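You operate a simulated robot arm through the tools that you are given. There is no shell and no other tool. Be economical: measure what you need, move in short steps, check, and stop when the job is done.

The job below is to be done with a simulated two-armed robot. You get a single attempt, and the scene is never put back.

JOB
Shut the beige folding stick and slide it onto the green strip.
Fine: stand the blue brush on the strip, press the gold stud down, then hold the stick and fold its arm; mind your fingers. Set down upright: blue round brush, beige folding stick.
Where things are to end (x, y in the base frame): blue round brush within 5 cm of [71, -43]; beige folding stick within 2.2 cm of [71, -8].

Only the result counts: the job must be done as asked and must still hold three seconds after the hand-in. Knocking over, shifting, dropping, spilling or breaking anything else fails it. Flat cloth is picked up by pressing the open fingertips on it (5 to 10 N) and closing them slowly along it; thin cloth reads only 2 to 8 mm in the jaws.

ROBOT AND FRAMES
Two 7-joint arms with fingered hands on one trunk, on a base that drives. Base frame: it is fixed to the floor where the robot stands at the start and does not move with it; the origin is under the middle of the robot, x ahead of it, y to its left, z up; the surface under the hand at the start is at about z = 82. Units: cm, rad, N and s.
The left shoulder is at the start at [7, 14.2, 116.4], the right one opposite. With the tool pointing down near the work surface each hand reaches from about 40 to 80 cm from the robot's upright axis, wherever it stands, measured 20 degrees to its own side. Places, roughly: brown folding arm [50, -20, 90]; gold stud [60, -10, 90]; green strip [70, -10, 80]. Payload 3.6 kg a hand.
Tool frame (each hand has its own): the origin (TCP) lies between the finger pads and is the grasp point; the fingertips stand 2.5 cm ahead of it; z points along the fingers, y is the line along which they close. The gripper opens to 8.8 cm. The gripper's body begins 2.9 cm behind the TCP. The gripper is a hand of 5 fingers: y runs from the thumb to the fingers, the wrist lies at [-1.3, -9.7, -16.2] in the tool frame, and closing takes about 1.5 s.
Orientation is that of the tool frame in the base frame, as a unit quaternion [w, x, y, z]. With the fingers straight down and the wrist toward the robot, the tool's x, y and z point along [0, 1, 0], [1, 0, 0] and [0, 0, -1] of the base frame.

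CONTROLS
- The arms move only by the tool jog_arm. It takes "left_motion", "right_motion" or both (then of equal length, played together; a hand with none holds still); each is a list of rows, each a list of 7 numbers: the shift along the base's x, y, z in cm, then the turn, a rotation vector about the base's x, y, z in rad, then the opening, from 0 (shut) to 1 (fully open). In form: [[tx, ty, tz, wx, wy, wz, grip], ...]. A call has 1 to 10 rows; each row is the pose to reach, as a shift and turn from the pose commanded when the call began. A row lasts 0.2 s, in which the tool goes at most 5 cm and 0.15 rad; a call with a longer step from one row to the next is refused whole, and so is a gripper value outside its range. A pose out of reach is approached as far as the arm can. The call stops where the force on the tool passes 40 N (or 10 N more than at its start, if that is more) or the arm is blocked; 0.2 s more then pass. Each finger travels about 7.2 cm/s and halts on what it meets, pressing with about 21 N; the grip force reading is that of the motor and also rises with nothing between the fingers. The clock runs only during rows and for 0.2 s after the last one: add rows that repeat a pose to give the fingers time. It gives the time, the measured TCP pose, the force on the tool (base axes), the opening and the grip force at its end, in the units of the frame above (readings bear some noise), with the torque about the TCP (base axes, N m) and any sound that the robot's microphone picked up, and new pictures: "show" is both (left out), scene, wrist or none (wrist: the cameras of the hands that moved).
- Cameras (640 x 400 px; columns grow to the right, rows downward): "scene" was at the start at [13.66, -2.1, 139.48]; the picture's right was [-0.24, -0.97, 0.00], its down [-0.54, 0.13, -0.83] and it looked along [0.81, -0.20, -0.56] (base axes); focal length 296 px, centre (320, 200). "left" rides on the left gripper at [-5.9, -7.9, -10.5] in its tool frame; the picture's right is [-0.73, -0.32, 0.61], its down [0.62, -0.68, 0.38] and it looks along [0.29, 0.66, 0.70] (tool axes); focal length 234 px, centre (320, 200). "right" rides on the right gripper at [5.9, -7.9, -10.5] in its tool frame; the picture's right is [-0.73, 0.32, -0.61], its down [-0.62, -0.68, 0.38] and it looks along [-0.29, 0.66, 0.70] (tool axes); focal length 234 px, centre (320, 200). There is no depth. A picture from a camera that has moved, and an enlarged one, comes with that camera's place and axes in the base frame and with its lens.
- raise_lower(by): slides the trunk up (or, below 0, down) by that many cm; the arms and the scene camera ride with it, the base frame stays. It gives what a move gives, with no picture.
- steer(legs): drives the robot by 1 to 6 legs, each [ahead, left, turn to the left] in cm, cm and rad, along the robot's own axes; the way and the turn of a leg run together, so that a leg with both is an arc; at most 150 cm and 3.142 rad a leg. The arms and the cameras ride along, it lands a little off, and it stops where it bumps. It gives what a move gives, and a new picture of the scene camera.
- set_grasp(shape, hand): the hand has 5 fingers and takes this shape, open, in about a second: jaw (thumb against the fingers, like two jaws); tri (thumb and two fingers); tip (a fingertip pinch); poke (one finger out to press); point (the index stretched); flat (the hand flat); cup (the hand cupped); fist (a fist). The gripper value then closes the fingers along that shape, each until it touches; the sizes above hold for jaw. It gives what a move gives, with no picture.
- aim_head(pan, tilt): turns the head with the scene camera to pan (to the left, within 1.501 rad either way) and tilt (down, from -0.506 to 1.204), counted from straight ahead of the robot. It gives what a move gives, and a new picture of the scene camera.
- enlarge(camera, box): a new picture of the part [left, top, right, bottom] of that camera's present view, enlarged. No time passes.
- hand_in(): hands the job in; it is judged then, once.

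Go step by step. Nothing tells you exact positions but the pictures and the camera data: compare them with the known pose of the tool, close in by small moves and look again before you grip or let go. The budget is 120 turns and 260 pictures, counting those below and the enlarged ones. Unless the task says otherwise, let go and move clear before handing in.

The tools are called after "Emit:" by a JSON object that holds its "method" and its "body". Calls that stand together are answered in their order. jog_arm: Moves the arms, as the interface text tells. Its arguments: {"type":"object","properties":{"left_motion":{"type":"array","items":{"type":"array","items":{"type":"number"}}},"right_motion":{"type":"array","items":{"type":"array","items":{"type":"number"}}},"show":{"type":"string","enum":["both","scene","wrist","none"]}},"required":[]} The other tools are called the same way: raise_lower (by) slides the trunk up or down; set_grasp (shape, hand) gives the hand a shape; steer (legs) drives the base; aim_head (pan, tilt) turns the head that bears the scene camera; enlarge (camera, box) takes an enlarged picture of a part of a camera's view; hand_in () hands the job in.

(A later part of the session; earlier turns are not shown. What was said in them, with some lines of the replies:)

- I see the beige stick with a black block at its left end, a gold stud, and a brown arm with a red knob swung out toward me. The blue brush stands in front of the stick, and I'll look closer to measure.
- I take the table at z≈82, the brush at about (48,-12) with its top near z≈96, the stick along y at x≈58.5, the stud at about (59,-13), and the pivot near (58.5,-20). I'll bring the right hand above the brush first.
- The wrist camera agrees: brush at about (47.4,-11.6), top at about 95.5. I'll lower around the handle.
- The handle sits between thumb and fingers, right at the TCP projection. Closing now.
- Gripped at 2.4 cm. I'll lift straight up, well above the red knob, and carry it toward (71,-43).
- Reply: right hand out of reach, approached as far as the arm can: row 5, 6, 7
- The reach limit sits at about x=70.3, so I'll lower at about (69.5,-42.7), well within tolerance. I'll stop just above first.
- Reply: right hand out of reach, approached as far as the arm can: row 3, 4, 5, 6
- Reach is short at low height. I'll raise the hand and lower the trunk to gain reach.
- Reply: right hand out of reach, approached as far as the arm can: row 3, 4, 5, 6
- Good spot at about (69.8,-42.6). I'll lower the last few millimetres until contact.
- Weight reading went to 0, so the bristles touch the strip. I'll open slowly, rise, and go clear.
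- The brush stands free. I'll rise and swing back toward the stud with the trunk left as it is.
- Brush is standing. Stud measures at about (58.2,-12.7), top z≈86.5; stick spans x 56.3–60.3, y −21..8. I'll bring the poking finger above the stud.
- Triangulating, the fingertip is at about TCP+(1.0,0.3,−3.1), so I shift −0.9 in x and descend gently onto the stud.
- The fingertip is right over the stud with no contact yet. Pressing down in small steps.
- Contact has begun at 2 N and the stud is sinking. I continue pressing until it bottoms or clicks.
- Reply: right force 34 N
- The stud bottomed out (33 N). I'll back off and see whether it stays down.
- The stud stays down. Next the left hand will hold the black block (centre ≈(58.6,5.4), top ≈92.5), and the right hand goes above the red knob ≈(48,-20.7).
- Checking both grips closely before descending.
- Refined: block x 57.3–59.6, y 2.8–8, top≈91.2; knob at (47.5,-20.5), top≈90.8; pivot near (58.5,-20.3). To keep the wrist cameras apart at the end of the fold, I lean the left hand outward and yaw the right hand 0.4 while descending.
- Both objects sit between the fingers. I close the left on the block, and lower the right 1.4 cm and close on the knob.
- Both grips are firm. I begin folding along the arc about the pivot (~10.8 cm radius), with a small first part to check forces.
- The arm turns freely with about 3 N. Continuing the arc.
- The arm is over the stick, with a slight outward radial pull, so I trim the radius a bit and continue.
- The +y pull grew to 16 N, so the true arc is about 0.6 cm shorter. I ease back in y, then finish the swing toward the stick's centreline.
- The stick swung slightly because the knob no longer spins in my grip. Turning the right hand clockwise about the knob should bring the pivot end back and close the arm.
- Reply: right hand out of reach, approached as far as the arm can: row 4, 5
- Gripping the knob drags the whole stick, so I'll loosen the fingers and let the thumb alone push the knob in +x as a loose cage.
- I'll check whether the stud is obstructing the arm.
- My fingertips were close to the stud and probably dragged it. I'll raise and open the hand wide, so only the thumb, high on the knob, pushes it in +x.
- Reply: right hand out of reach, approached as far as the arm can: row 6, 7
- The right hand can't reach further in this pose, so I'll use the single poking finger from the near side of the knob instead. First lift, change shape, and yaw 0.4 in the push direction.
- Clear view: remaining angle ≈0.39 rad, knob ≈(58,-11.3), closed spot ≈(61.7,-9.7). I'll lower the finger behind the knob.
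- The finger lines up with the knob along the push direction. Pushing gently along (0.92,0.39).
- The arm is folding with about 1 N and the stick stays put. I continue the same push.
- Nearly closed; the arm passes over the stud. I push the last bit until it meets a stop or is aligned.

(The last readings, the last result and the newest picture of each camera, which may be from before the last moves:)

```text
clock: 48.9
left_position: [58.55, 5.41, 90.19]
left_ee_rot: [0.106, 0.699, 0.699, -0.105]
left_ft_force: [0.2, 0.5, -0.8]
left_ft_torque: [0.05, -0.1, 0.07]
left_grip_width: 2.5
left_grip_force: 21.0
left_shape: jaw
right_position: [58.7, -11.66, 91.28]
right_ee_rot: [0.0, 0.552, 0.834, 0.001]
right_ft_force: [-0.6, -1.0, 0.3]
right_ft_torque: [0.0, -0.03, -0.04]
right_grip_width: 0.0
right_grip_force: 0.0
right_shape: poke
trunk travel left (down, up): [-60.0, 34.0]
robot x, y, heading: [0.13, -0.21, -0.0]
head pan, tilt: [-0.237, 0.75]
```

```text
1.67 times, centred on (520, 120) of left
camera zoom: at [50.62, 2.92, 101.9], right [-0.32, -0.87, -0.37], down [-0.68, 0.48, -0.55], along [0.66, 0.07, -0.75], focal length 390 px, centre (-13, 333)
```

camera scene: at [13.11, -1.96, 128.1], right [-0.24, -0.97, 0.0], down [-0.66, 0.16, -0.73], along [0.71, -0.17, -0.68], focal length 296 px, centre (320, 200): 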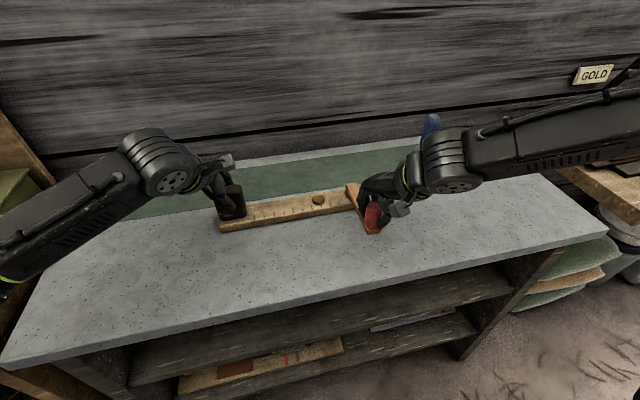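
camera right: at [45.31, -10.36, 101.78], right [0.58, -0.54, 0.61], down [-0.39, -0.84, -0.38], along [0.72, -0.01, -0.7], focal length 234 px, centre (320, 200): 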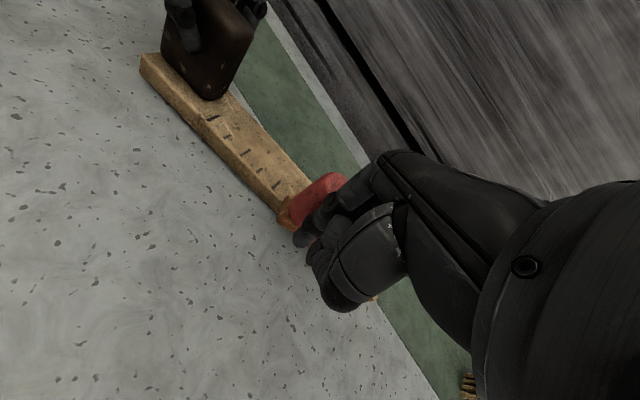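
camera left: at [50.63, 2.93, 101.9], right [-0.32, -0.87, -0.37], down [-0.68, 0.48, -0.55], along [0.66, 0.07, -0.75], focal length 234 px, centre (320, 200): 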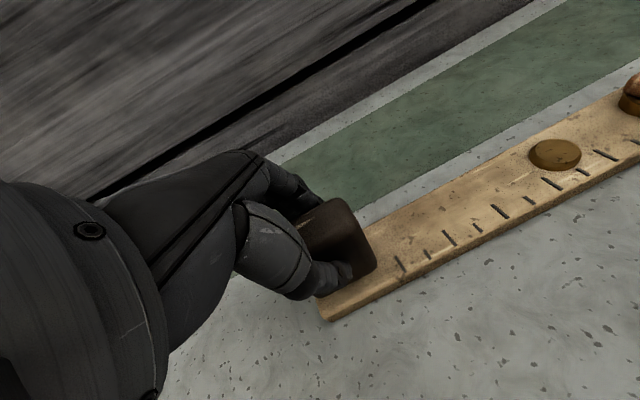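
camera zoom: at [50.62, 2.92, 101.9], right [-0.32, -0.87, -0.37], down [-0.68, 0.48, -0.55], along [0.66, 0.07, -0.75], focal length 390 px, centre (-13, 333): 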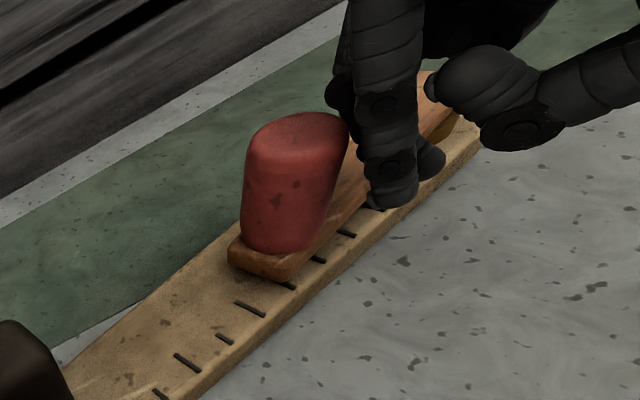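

Still slightly open; pushing a little further, watching for a stop.

Emit:
{"method": "jog_arm", "body": {"right_motion": [[0.3, 0.0, 0, 0, 0, 0, 1], [0.6, 0.05, 0, 0, 0, 0, 1], [0.9, 0.1, 0, 0, 0, 0, 1], [0.9, 0.1, 0, 0, 0, 0, 1]], "show": "none"}}

Emit:
{"method": "enlarge", "body": {"camera": "scene", "box": [200, 150, 400, 275]}}

Emit:
{"method": "enlarge", "body": {"camera": "left", "box": [400, 0, 640, 240]}}

```text
clock: 49.9
left_position: [58.52, 5.42, 90.23]
left_ee_rot: [0.106, 0.7, 0.698, -0.106]
left_ft_force: [1.8, 0.6, -0.2]
left_ft_torque: [0.05, -0.1, 0.09]
left_grip_width: 2.5
left_grip_force: 21.4
left_shape: jaw
right_position: [59.43, -11.47, 91.19]
right_ee_rot: [-0.001, 0.552, 0.834, 0.0]
right_ft_force: [-1.7, -0.5, 0.6]
right_ft_torque: [0.01, -0.03, 0.06]
right_grip_width: 0.0
right_grip_force: 0.0
right_shape: poke
trunk travel left (down, up): [-60.0, 34.0]
robot x, y, heading: [-0.26, -0.27, 0.003]
head pan, tilt: [-0.237, 0.75]
```

```text
3.20 times, centred on (300, 212) of scene
camera zoom: at [13.11, -1.96, 128.1], right [-0.24, -0.97, 0.0], down [-0.66, 0.16, -0.73], along [0.71, -0.17, -0.68], focal length 946 px, centre (384, 160)
```

zoom: 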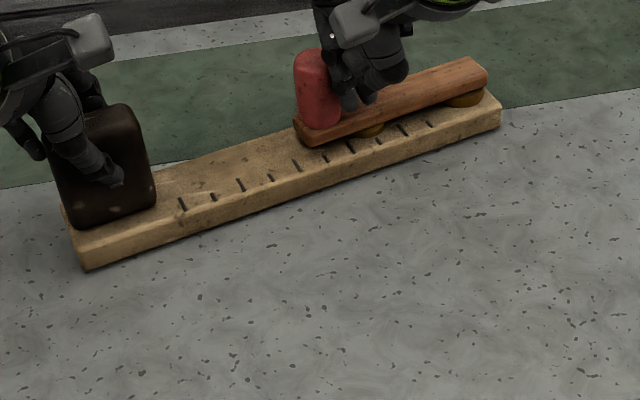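

```text
1.67 times, centred on (520, 120) of left
camera zoom: at [50.62, 2.93, 101.9], right [-0.32, -0.87, -0.37], down [-0.68, 0.48, -0.55], along [0.66, 0.07, -0.75], focal length 390 px, centre (-13, 333)
```

zoom: 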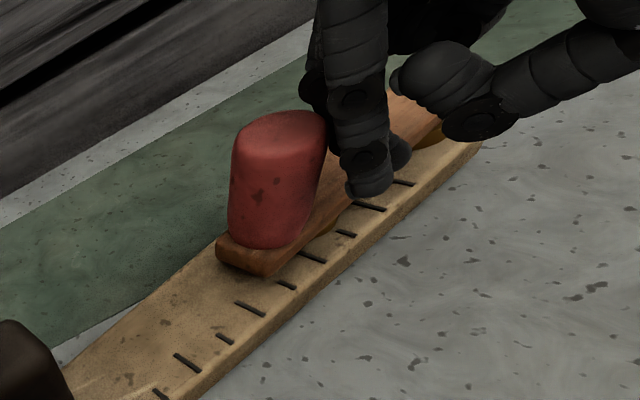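

Aligned now, with force rising slightly. One more small push to confirm the end stop.

Emit:
{"method": "jog_arm", "body": {"right_motion": [[0.25, 0.0, 0, 0, 0, 0, 1], [0.5, 0.0, 0, 0, 0, 0, 1], [0.5, 0.0, 0, 0, 0, 0, 1]], "show": "none"}}

Emit:
{"method": "enlarge", "body": {"camera": "scene", "box": [200, 150, 400, 275]}}

Emit:
{"method": "enlarge", "body": {"camera": "left", "box": [400, 0, 640, 240]}}

```text
clock: 50.7
left_position: [58.56, 5.34, 90.27]
left_ee_rot: [0.106, 0.7, 0.699, -0.105]
left_ft_force: [1.2, 1.0, 0.0]
left_ft_torque: [0.04, -0.13, 0.07]
left_grip_width: 2.51
left_grip_force: 20.5
left_shape: jaw
right_position: [59.97, -11.49, 91.3]
right_ee_rot: [0.0, 0.552, 0.834, 0.0]
right_ft_force: [-1.4, -0.2, 1.0]
right_ft_torque: [-0.02, 0.01, 0.0]
right_grip_width: 0.04
right_grip_force: 0.1
right_shape: poke
trunk travel left (down, up): [-60.0, 34.0]
robot x, y, heading: [-0.07, 0.07, -0.003]
head pan, tilt: [-0.237, 0.75]
```

```text
3.20 times, centred on (300, 212) of scene
camera zoom: at [13.1, -1.96, 128.1], right [-0.24, -0.97, 0.0], down [-0.66, 0.16, -0.73], along [0.71, -0.17, -0.68], focal length 946 px, centre (384, 160)
```

zoom: 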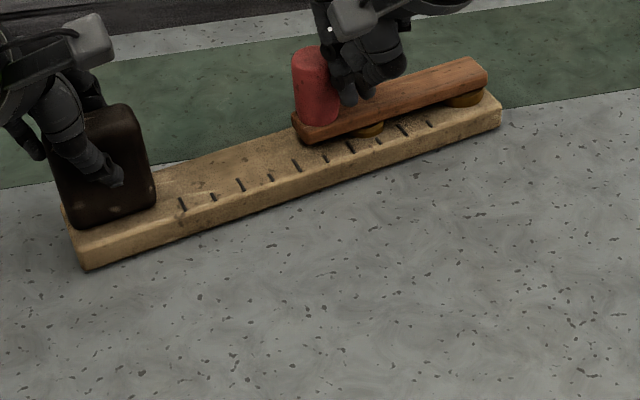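

```text
1.67 times, centred on (520, 120) of left
camera zoom: at [50.62, 2.93, 101.9], right [-0.32, -0.87, -0.37], down [-0.68, 0.48, -0.55], along [0.66, 0.07, -0.75], focal length 390 px, centre (-13, 333)
```

zoom: 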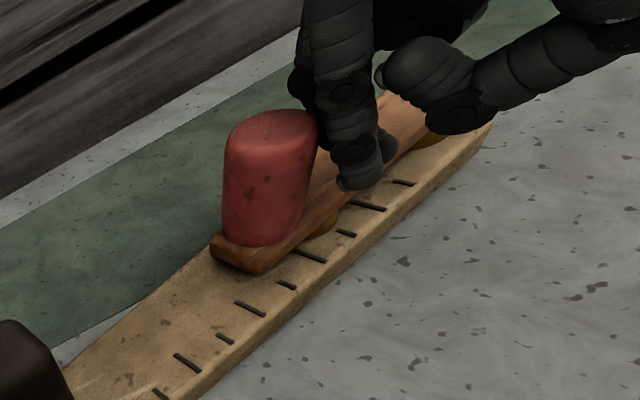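

Looks parallel. I'll back the finger off and raise the hand to examine closure precisely.

Emit:
{"method": "jog_arm", "body": {"right_motion": [[-1.5, -0.6, 0.5, 0, 0, 0, 1], [-3, -1.2, 2, 0, 0, 0, 1], [-4, -2, 6, 0, 0, 0, 1], [-6, -5, 9, 0, 0, 0, 1], [-7, -8, 10, 0, 0, 0, 1], [-7, -11, 10, 0, 0, 0, 1]], "show": "none"}}

Emit:
{"method": "enlarge", "body": {"camera": "scene", "box": [200, 140, 400, 265]}}

Emit:
{"method": "enlarge", "body": {"camera": "left", "box": [320, 0, 640, 300]}}

```text
clock: 52.1
left_position: [58.48, 5.38, 90.2]
left_ee_rot: [0.106, 0.699, 0.7, -0.105]
left_ft_force: [-0.1, 0.2, 0.0]
left_ft_torque: [0.03, -0.08, 0.07]
left_grip_width: 2.52
left_grip_force: 20.8
left_shape: jaw
right_position: [53.01, -22.57, 101.11]
right_ee_rot: [0.001, 0.553, 0.833, 0.0]
right_ft_force: [-0.2, -0.5, -0.3]
right_ft_torque: [0.01, -0.02, -0.02]
right_grip_width: 0.0
right_grip_force: 0.0
right_shape: poke
trunk travel left (down, up): [-60.0, 34.0]
robot x, y, heading: [0.23, -0.36, -0.0]
head pan, tilt: [-0.237, 0.75]
```

```text
3.20 times, centred on (300, 202) of scene
camera zoom: at [13.09, -2.05, 128.1], right [-0.24, -0.97, 0.0], down [-0.66, 0.16, -0.73], along [0.71, -0.17, -0.68], focal length 946 px, centre (384, 192)
```

zoom: 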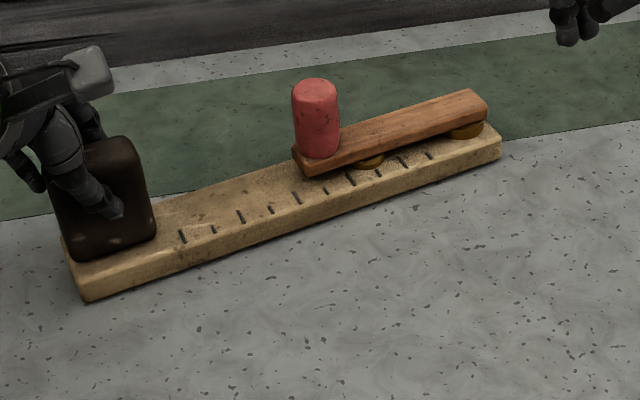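

```text
1.33 times, centred on (480, 150) of left
camera zoom: at [50.62, 2.87, 101.9], right [-0.32, -0.87, -0.37], down [-0.68, 0.48, -0.55], along [0.66, 0.07, -0.75], focal length 312 px, centre (107, 267)
```

zoom: 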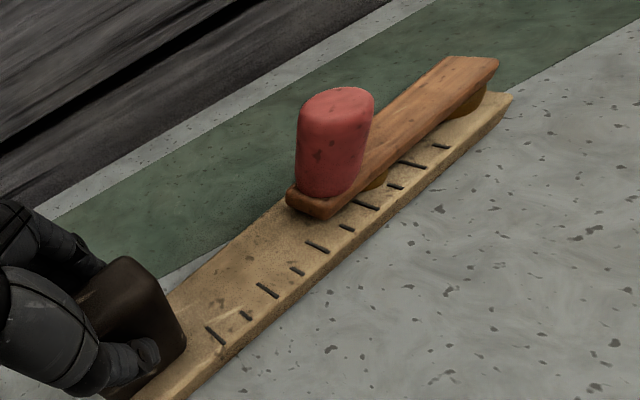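

Computed from both cameras, arm and stick axes agree within about 1°: it is folded. Now I turn the left hand −0.23 rad to straighten the stick along y before sliding.

Emit:
{"method": "jog_arm", "body": {"left_motion": [[0, 0, 0, 0, 0, -0.06, 0], [0, 0, 0, 0, 0, -0.12, 0], [0, 0, 0, 0, 0, -0.18, 0], [0, 0, 0, 0, 0, -0.235, 0], [0, 0, 0, 0, 0, -0.235, 0]], "show": "none"}}

Emit:
{"method": "enlarge", "body": {"camera": "scene", "box": [200, 140, 400, 265]}}

```text
clock: 53.3
left_position: [58.54, 5.5, 90.26]
left_ee_rot: [0.093, 0.776, 0.612, -0.118]
left_ft_force: [0.5, 0.3, 0.3]
left_ft_torque: [0.03, -0.1, 0.14]
left_grip_width: 2.48
left_grip_force: 21.2
left_shape: jaw
right_position: [52.99, -22.47, 101.33]
right_ee_rot: [-0.001, 0.553, 0.833, 0.0]
right_ft_force: [-0.9, -0.9, -0.1]
right_ft_torque: [0.02, 0.02, 0.02]
right_grip_width: 0.01
right_grip_force: 0.1
right_shape: poke
trunk travel left (down, up): [-60.0, 34.0]
robot x, y, heading: [0.2, 0.04, -0.0]
head pan, tilt: [-0.237, 0.75]
```

```text
3.20 times, centred on (300, 202) of scene
camera zoom: at [13.12, -1.96, 128.1], right [-0.24, -0.97, 0.0], down [-0.66, 0.16, -0.73], along [0.71, -0.17, -0.68], focal length 946 px, centre (384, 192)
```

zoom: 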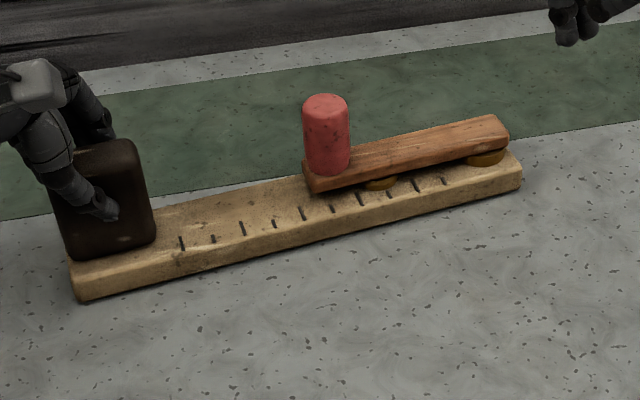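

Half straightened (≈0.11 rad left). Dragging in +x will let the tail trail straight; I slide the first 5 cm.

Emit:
{"method": "jog_arm", "body": {"left_motion": [[1, -0.1, 0, 0, 0, 0, 0], [2, -0.2, 0, 0, 0, 0, 0], [3, -0.3, 0, 0, 0, 0, 0], [4, -0.4, 0, 0, 0, 0, 0], [5, -0.6, 0, 0, 0, 0, 0], [5, -0.6, 0, 0, 0, 0, 0]], "show": "none"}}

Emit:
{"method": "enlarge", "body": {"camera": "scene", "box": [200, 140, 400, 265]}}

```text
clock: 54.7
left_position: [63.56, 4.78, 90.23]
left_ee_rot: [0.093, 0.776, 0.612, -0.117]
left_ft_force: [-1.1, 0.5, -0.3]
left_ft_torque: [0.0, -0.03, -0.1]
left_grip_width: 2.51
left_grip_force: 20.9
left_shape: jaw
right_position: [52.96, -22.42, 101.1]
right_ee_rot: [0.0, 0.552, 0.834, 0.001]
right_ft_force: [0.0, 0.3, 0.6]
right_ft_torque: [-0.01, -0.01, 0.01]
right_grip_width: 0.0
right_grip_force: 0.0
right_shape: poke
trunk travel left (down, up): [-60.0, 34.0]
robot x, y, heading: [0.1, 0.13, -0.001]
head pan, tilt: [-0.237, 0.75]
```

```text
3.20 times, centred on (300, 202) of scene
camera zoom: at [13.09, -1.96, 128.1], right [-0.24, -0.97, 0.0], down [-0.66, 0.16, -0.73], along [0.71, -0.17, -0.68], focal length 946 px, centre (384, 192)
```

zoom: 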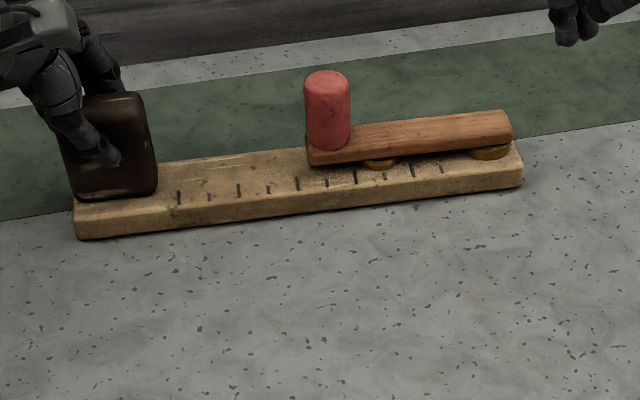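

The tail lagged past straight (now −0.07 rad). I'll bring the right poke finger down behind the pivot end to push the tail along while the left drags.

Emit:
{"method": "jog_arm", "body": {"right_motion": [[1, 0.6, -4, 0, 0, 0, 1], [2, 1.2, -8, 0, 0, 0, 1], [2.5, 1.7, -11.5, 0, 0, 0, 1], [2.5, 1.7, -13.5, 0, 0, 0, 1], [2.5, 1.7, -14.7, 0, 0, 0, 1], [2.5, 1.7, -14.7, 0, 0, 0, 1]], "show": "wrist"}}

Emit:
{"method": "enlarge", "body": {"camera": "scene", "box": [260, 130, 420, 230]}}

```text
clock: 56.1
left_position: [63.53, 4.74, 90.24]
left_ee_rot: [0.093, 0.776, 0.612, -0.117]
left_ft_force: [-0.8, -0.2, -0.2]
left_ft_torque: [0.02, -0.02, -0.02]
left_grip_width: 2.47
left_grip_force: 20.4
left_shape: jaw
right_position: [55.45, -20.83, 86.5]
right_ee_rot: [-0.001, 0.553, 0.833, 0.001]
right_ft_force: [0.2, -0.4, 0.4]
right_ft_torque: [-0.02, -0.06, 0.0]
right_grip_width: 0.0
right_grip_force: 0.0
right_shape: poke
trunk travel left (down, up): [-60.0, 34.0]
robot x, y, heading: [-0.0, 0.19, -0.0]
head pan, tilt: [-0.237, 0.75]
camera right: at [45.83, -18.47, 97.09], right [0.58, -0.54, 0.61], down [-0.38, -0.84, -0.38], along [0.72, -0.01, -0.7], focal length 234 px, centre (320, 200)
```

right: 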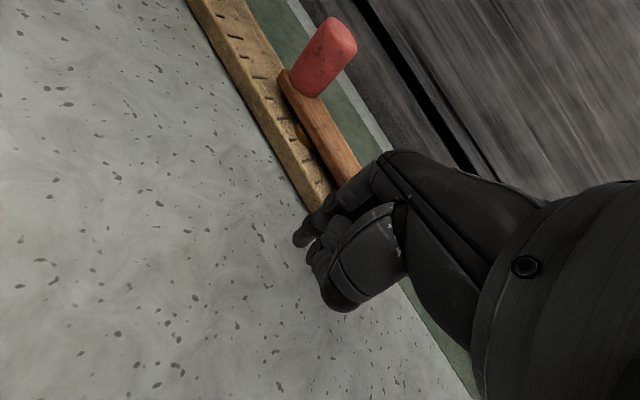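

```text
4.00 times, centred on (340, 180) of scene
camera zoom: at [13.11, -1.97, 128.1], right [-0.24, -0.97, 0.0], down [-0.66, 0.16, -0.73], along [0.71, -0.17, -0.68], focal length 1182 px, centre (240, 280)
```

zoom: 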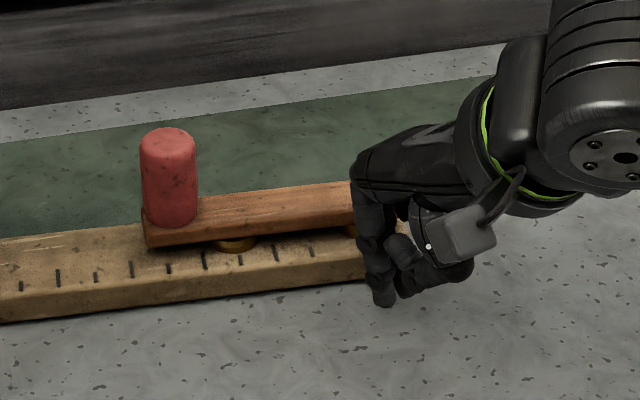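

Finger sits behind the pivot end. Now both move together: the right catches up to straighten, the left drags on.

Emit:
{"method": "jog_arm", "body": {"left_motion": [[0, 0, 0, 0, 0, 0, 0], [0, 0, 0, 0, 0, 0, 0], [0.6, -0.1, 0, 0, 0, 0, 0], [1.2, -0.2, 0, 0, 0, 0, 0], [1.8, -0.3, 0, 0, 0, 0, 0], [2.4, -0.4, 0, 0, 0, 0, 0], [3.0, -0.5, 0, 0, 0, 0, 0], [3.7, -0.6, 0, 0, 0, 0, 0]], "right_motion": [[0.9, 0, 0, 0, 0, 0, 1], [1.8, 0, 0, 0, 0, 0, 1], [2.6, 0, 0, 0, 0, 0, 1], [3.4, 0, 0, 0, 0, 0, 1], [4.2, -0.1, 0, 0, 0, 0, 1], [5, -0.2, 0, 0, 0, 0, 1], [5.8, -0.3, 0, 0, 0, 0, 1], [6.5, -0.4, 0, 0, 0, 0, 1]], "show": "none"}}

Emit:
{"method": "enlarge", "body": {"camera": "scene", "box": [200, 130, 400, 255]}}

```text
clock: 57.9
left_position: [67.13, 4.28, 90.3]
left_ee_rot: [0.093, 0.777, 0.612, -0.117]
left_ft_force: [-0.6, 1.4, 0.0]
left_ft_torque: [0.01, -0.06, 0.05]
left_grip_width: 2.5
left_grip_force: 20.7
left_shape: jaw
right_position: [61.92, -21.31, 86.55]
right_ee_rot: [0.0, 0.553, 0.833, 0.0]
right_ft_force: [-0.3, 0.2, 0.3]
right_ft_torque: [-0.01, 0.0, -0.02]
right_grip_width: 0.03
right_grip_force: 0.0
right_shape: poke
trunk travel left (down, up): [-60.0, 34.0]
robot x, y, heading: [-0.22, -0.04, -0.001]
head pan, tilt: [-0.237, 0.75]
```

```text
3.20 times, centred on (300, 192) of scene
camera zoom: at [13.08, -1.97, 128.11], right [-0.24, -0.97, 0.0], down [-0.66, 0.16, -0.73], along [0.71, -0.17, -0.68], focal length 946 px, centre (384, 224)
```

zoom: 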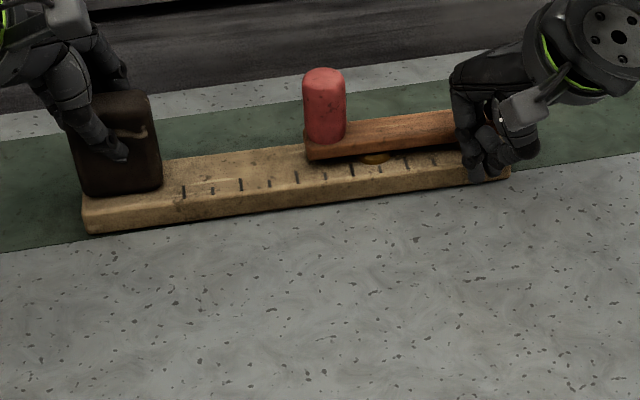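

Nearly straight (−0.04 rad) and moving well. The last leg: left +3.85 cm, right +5.0 cm, y +0.4.

Emit:
{"method": "jog_arm", "body": {"left_motion": [[0.3, 0.05, 0, 0, 0, 0, 0], [0.9, 0.1, 0, 0, 0, 0, 0], [1.5, 0.2, 0, 0, 0, 0, 0], [2.1, 0.25, 0, 0, 0, 0, 0], [2.7, 0.3, 0, 0, 0, 0, 0], [3.3, 0.35, 0, 0, 0, 0, 0], [3.85, 0.4, 0, 0, 0, 0, 0], [3.85, 0.4, 0, 0, 0, 0, 0]], "right_motion": [[0.7, 0, 0, 0, 0, 0, 1], [1.4, 0, 0, 0, 0, 0, 1], [2.1, 0.1, 0, 0, 0, 0, 1], [2.8, 0.2, 0, 0, 0, 0, 1], [3.5, 0.3, 0, 0, 0, 0, 1], [4.2, 0.4, 0, 0, 0, 0, 1], [4.8, 0.4, 0, 0, 0, 0, 1], [4.8, 0.4, 0, 0, 0, 0, 1]], "show": "scene"}}

Emit:
{"method": "enlarge", "body": {"camera": "scene", "box": [200, 120, 400, 245]}}

```text
clock: 59.7
left_position: [70.99, 4.6, 90.17]
left_ee_rot: [0.093, 0.777, 0.612, -0.118]
left_ft_force: [-0.9, -1.1, 0.3]
left_ft_torque: [-0.02, -0.01, -0.04]
left_grip_width: 2.48
left_grip_force: 20.7
left_shape: jaw
right_position: [65.61, -21.19, 86.96]
right_ee_rot: [0.001, 0.553, 0.834, 0.0]
right_ft_force: [-0.6, 0.0, -0.4]
right_ft_torque: [0.01, 0.03, 0.01]
right_grip_width: 0.0
right_grip_force: 0.0
right_shape: poke
right hand out of reach, approached as far as the arm can: row 6, 7, 8
trunk travel left (down, up): [-60.0, 34.0]
robot x, y, heading: [0.14, 0.08, 0.001]
head pan, tilt: [-0.237, 0.75]
camera scene: at [13.08, -1.98, 128.11], right [-0.24, -0.97, 0.0], down [-0.66, 0.16, -0.73], along [0.71, -0.17, -0.68], focal length 296 px, centre (320, 200)
```

scene: 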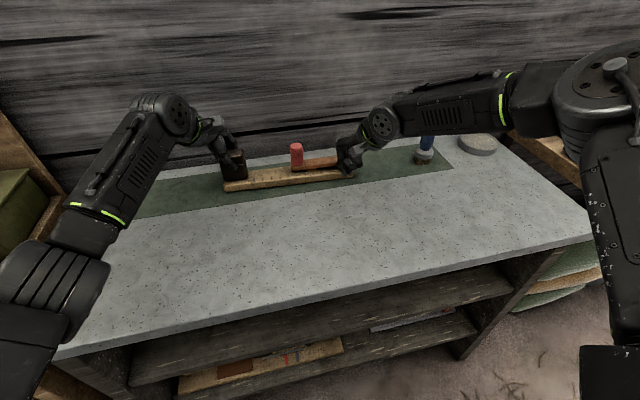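

```text
3.20 times, centred on (300, 182) of scene
camera zoom: at [13.08, -1.98, 128.11], right [-0.24, -0.97, 0.0], down [-0.66, 0.16, -0.73], along [0.71, -0.17, -0.68], focal length 946 px, centre (384, 256)
```

zoom: 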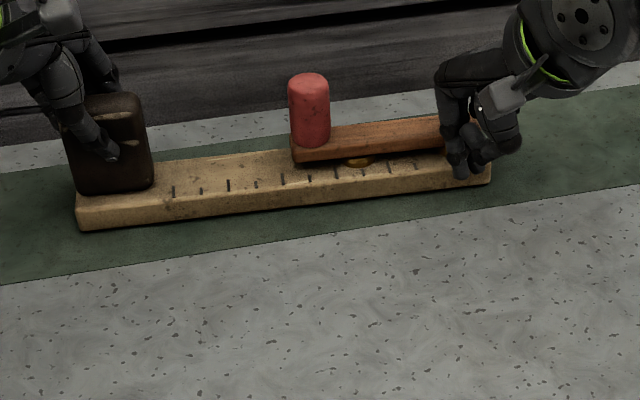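

Stick centre now computes to about (70.5,-8.1), on the strip, arm still aligned. I retreat the right finger back and up, then open the left hand.

Emit:
{"method": "jog_arm", "body": {"left_motion": [[0, 0, 0, 0, 0, 0, 0.3], [0, 0, 0, 0, 0, 0, 0.4], [0, 0, 0, 0, 0, 0, 0.5], [0, 0, 0, 0, 0, 0, 0.7], [0, 0, 0, 0, 0, 0, 1], [0, 0, 0, 0, 0, 0, 1], [0, 0, 0, 0, 0, 0, 1], [0, 0, 0, 0, 0, 0, 1]], "right_motion": [[-1.5, 0, 0, 0, 0, 0, 1], [-3, 0, 0.5, 0, 0, 0, 1], [-5, 0, 3, 0, 0, 0, 1], [-7, -1, 6, 0, 0, 0, 1], [-9, -2, 10, 0, 0, 0, 1], [-11, -3, 14, 0, 0, 0, 1], [-13, -4, 16, 0, 0, 0, 1], [-13, -4, 16, 0, 0, 0, 1]]}}

Emit:
{"method": "enlarge", "body": {"camera": "scene", "box": [200, 120, 400, 245]}}

```text
clock: 61.5
left_position: [71.17, 4.61, 90.01]
left_ee_rot: [0.092, 0.777, 0.612, -0.117]
left_ft_force: [-0.9, 0.0, 0.1]
left_ft_torque: [0.01, 0.01, 0.02]
left_grip_width: 8.77
left_grip_force: 0.0
left_shape: jaw
right_position: [52.4, -25.24, 102.94]
right_ee_rot: [0.0, 0.553, 0.833, 0.001]
right_ft_force: [-0.3, -0.3, 0.0]
right_ft_torque: [-0.01, -0.03, 0.0]
right_grip_width: 0.0
right_grip_force: 0.0
right_shape: poke
trunk travel left (down, up): [-60.0, 34.0]
robot x, y, heading: [-0.06, -0.48, 0.003]
head pan, tilt: [-0.237, 0.75]
camera scene: at [13.16, -1.93, 128.1], right [-0.24, -0.97, 0.0], down [-0.66, 0.16, -0.73], along [0.71, -0.17, -0.68], focal length 296 px, centre (320, 200)
camera right: at [42.86, -22.94, 113.52], right [0.58, -0.54, 0.61], down [-0.38, -0.84, -0.38], along [0.72, -0.01, -0.7], focal length 234 px, centre (320, 200)
camera left: at [62.89, 4.1, 101.83], right [-0.52, -0.77, -0.36], down [-0.55, 0.63, -0.55], along [0.65, -0.08, -0.75], focal length 234 px, centre (320, 200)
```

scene: 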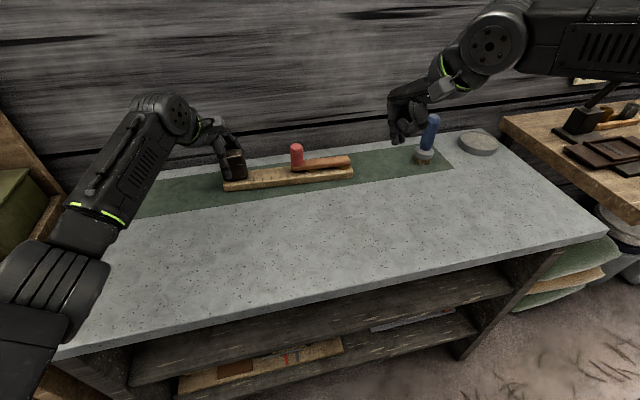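
right: 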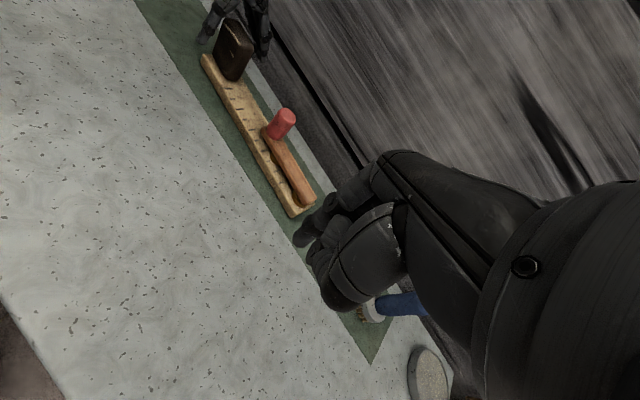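
left: 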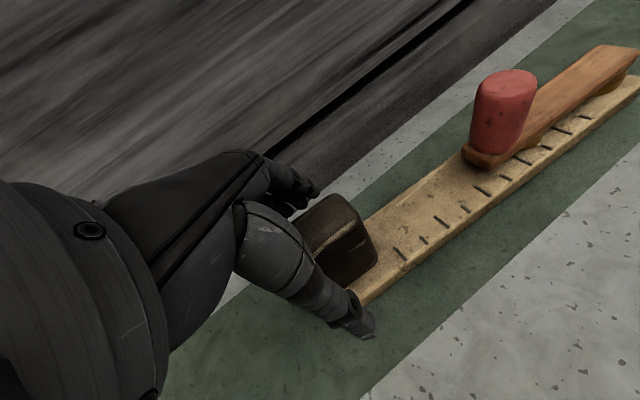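

```text
3.20 times, centred on (300, 182) of scene
camera zoom: at [13.16, -1.93, 128.1], right [-0.24, -0.97, 0.0], down [-0.66, 0.16, -0.73], along [0.71, -0.17, -0.68], focal length 946 px, centre (384, 256)
```

zoom: 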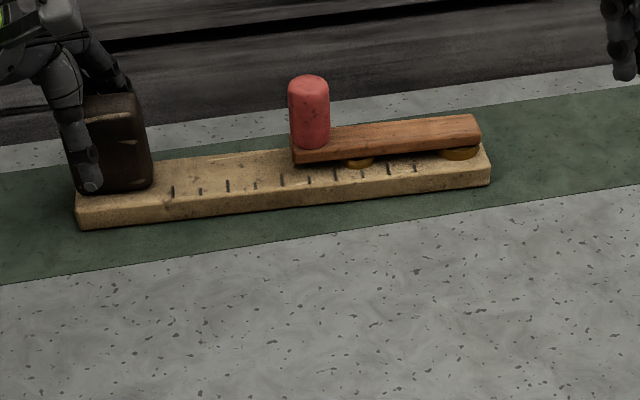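

Arm and stick are parallel, and both rest on the strip. I lift the left hand straight up and clear.

Emit:
{"method": "jog_arm", "body": {"left_motion": [[0, 0, 2, 0, 0, 0, 1], [0, 0, 5, 0, 0, 0, 1], [0, 0, 9, 0, 0, 0, 1], [-2, 1, 13, 0, 0, 0, 1], [-6, 2, 15, 0, 0, 0, 1], [-10, 3, 15, 0, 0, 0, 1], [-14, 4, 15, 0, 0, 0, 1], [-14, 4, 15, 0, 0, 0, 1]], "show": "scene"}}

Emit:
{"method": "enlarge", "body": {"camera": "scene", "box": [200, 120, 400, 245]}}

Emit:
{"method": "enlarge", "body": {"camera": "scene", "box": [370, 80, 530, 180]}}

```text
clock: 63.3
left_position: [57.08, 8.66, 105.07]
left_ee_rot: [0.092, 0.776, 0.613, -0.119]
left_ft_force: [-0.5, -0.5, -0.3]
left_ft_torque: [0.0, 0.0, 0.02]
left_grip_width: 8.77
left_grip_force: 0.0
left_shape: jaw
right_position: [52.6, -25.27, 102.96]
right_ee_rot: [0.0, 0.553, 0.833, 0.0]
right_ft_force: [0.1, 0.2, 0.0]
right_ft_torque: [0.01, 0.0, -0.03]
right_grip_width: 0.02
right_grip_force: 0.1
right_shape: poke
trunk travel left (down, up): [-60.0, 34.0]
robot x, y, heading: [-0.02, -0.17, 0.003]
head pan, tilt: [-0.237, 0.75]
camera scene: at [13.18, -2.04, 128.09], right [-0.24, -0.97, 0.0], down [-0.66, 0.16, -0.73], along [0.71, -0.17, -0.68], focal length 296 px, centre (320, 200)
```

scene: 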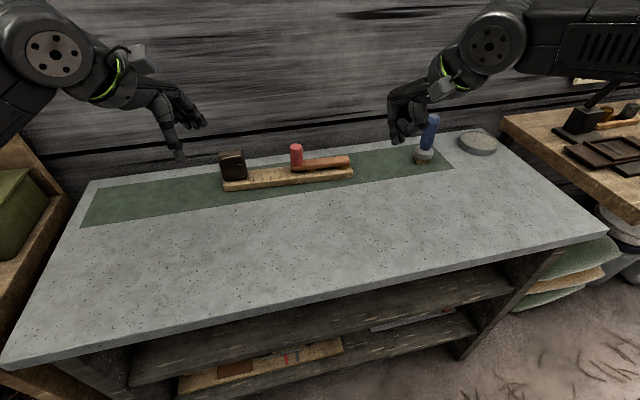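

```text
3.20 times, centred on (300, 182) of scene
camera zoom: at [13.18, -2.04, 128.09], right [-0.24, -0.97, 0.0], down [-0.66, 0.16, -0.73], along [0.71, -0.17, -0.68], focal length 946 px, centre (384, 256)
```

zoom: 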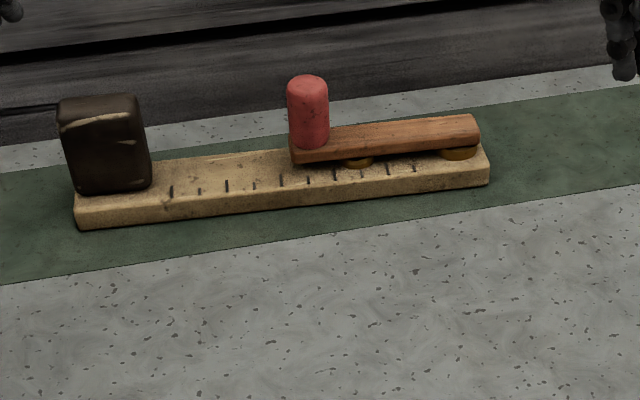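

```text
4.00 times, centred on (450, 130) of scene
camera zoom: at [13.18, -2.04, 128.09], right [-0.24, -0.97, 0.0], down [-0.66, 0.16, -0.73], along [0.71, -0.17, -0.68], focal length 1182 px, centre (-200, 480)
```

zoom: 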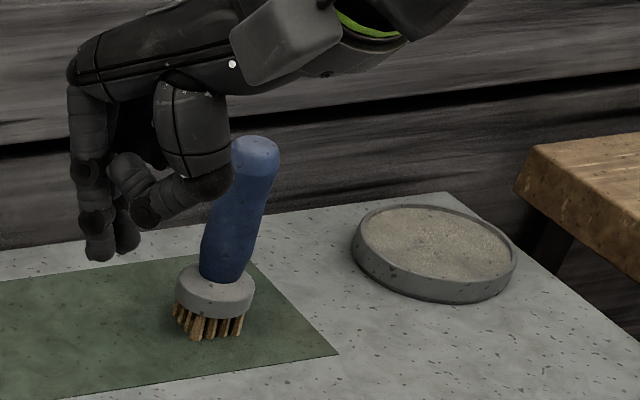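

Brush stands at about (69.4,-42.7). The stick is closed on the strip at about (70.5,-8.1), and both hands are clear, so I hand in.

Emit:
{"method": "hand_in", "body": {}}

```text
The job is handed in.
```

I handed the job in with the stick folded shut on the green strip and the blue brush standing upright on it. I don't have the judge's result. By my camera estimates:

| Item | Ended at (x, y) | Target | Off by |
|---|---|---|---|
| Blue round brush | about (69.4, -42.7) | (71, -43) | about 1.6 cm (5 cm allowed) |
| Beige folding stick | about (70.5, -8.1), taking its centre as the reference point | (71, -8) | about 0.5 cm (2.2 cm allowed) |

- **Stud:** I pressed the gold stud down first and it stayed down.
- **Fold:** the arm lies parallel to the stick to within about 1°. I felt no end stop and heard no click.
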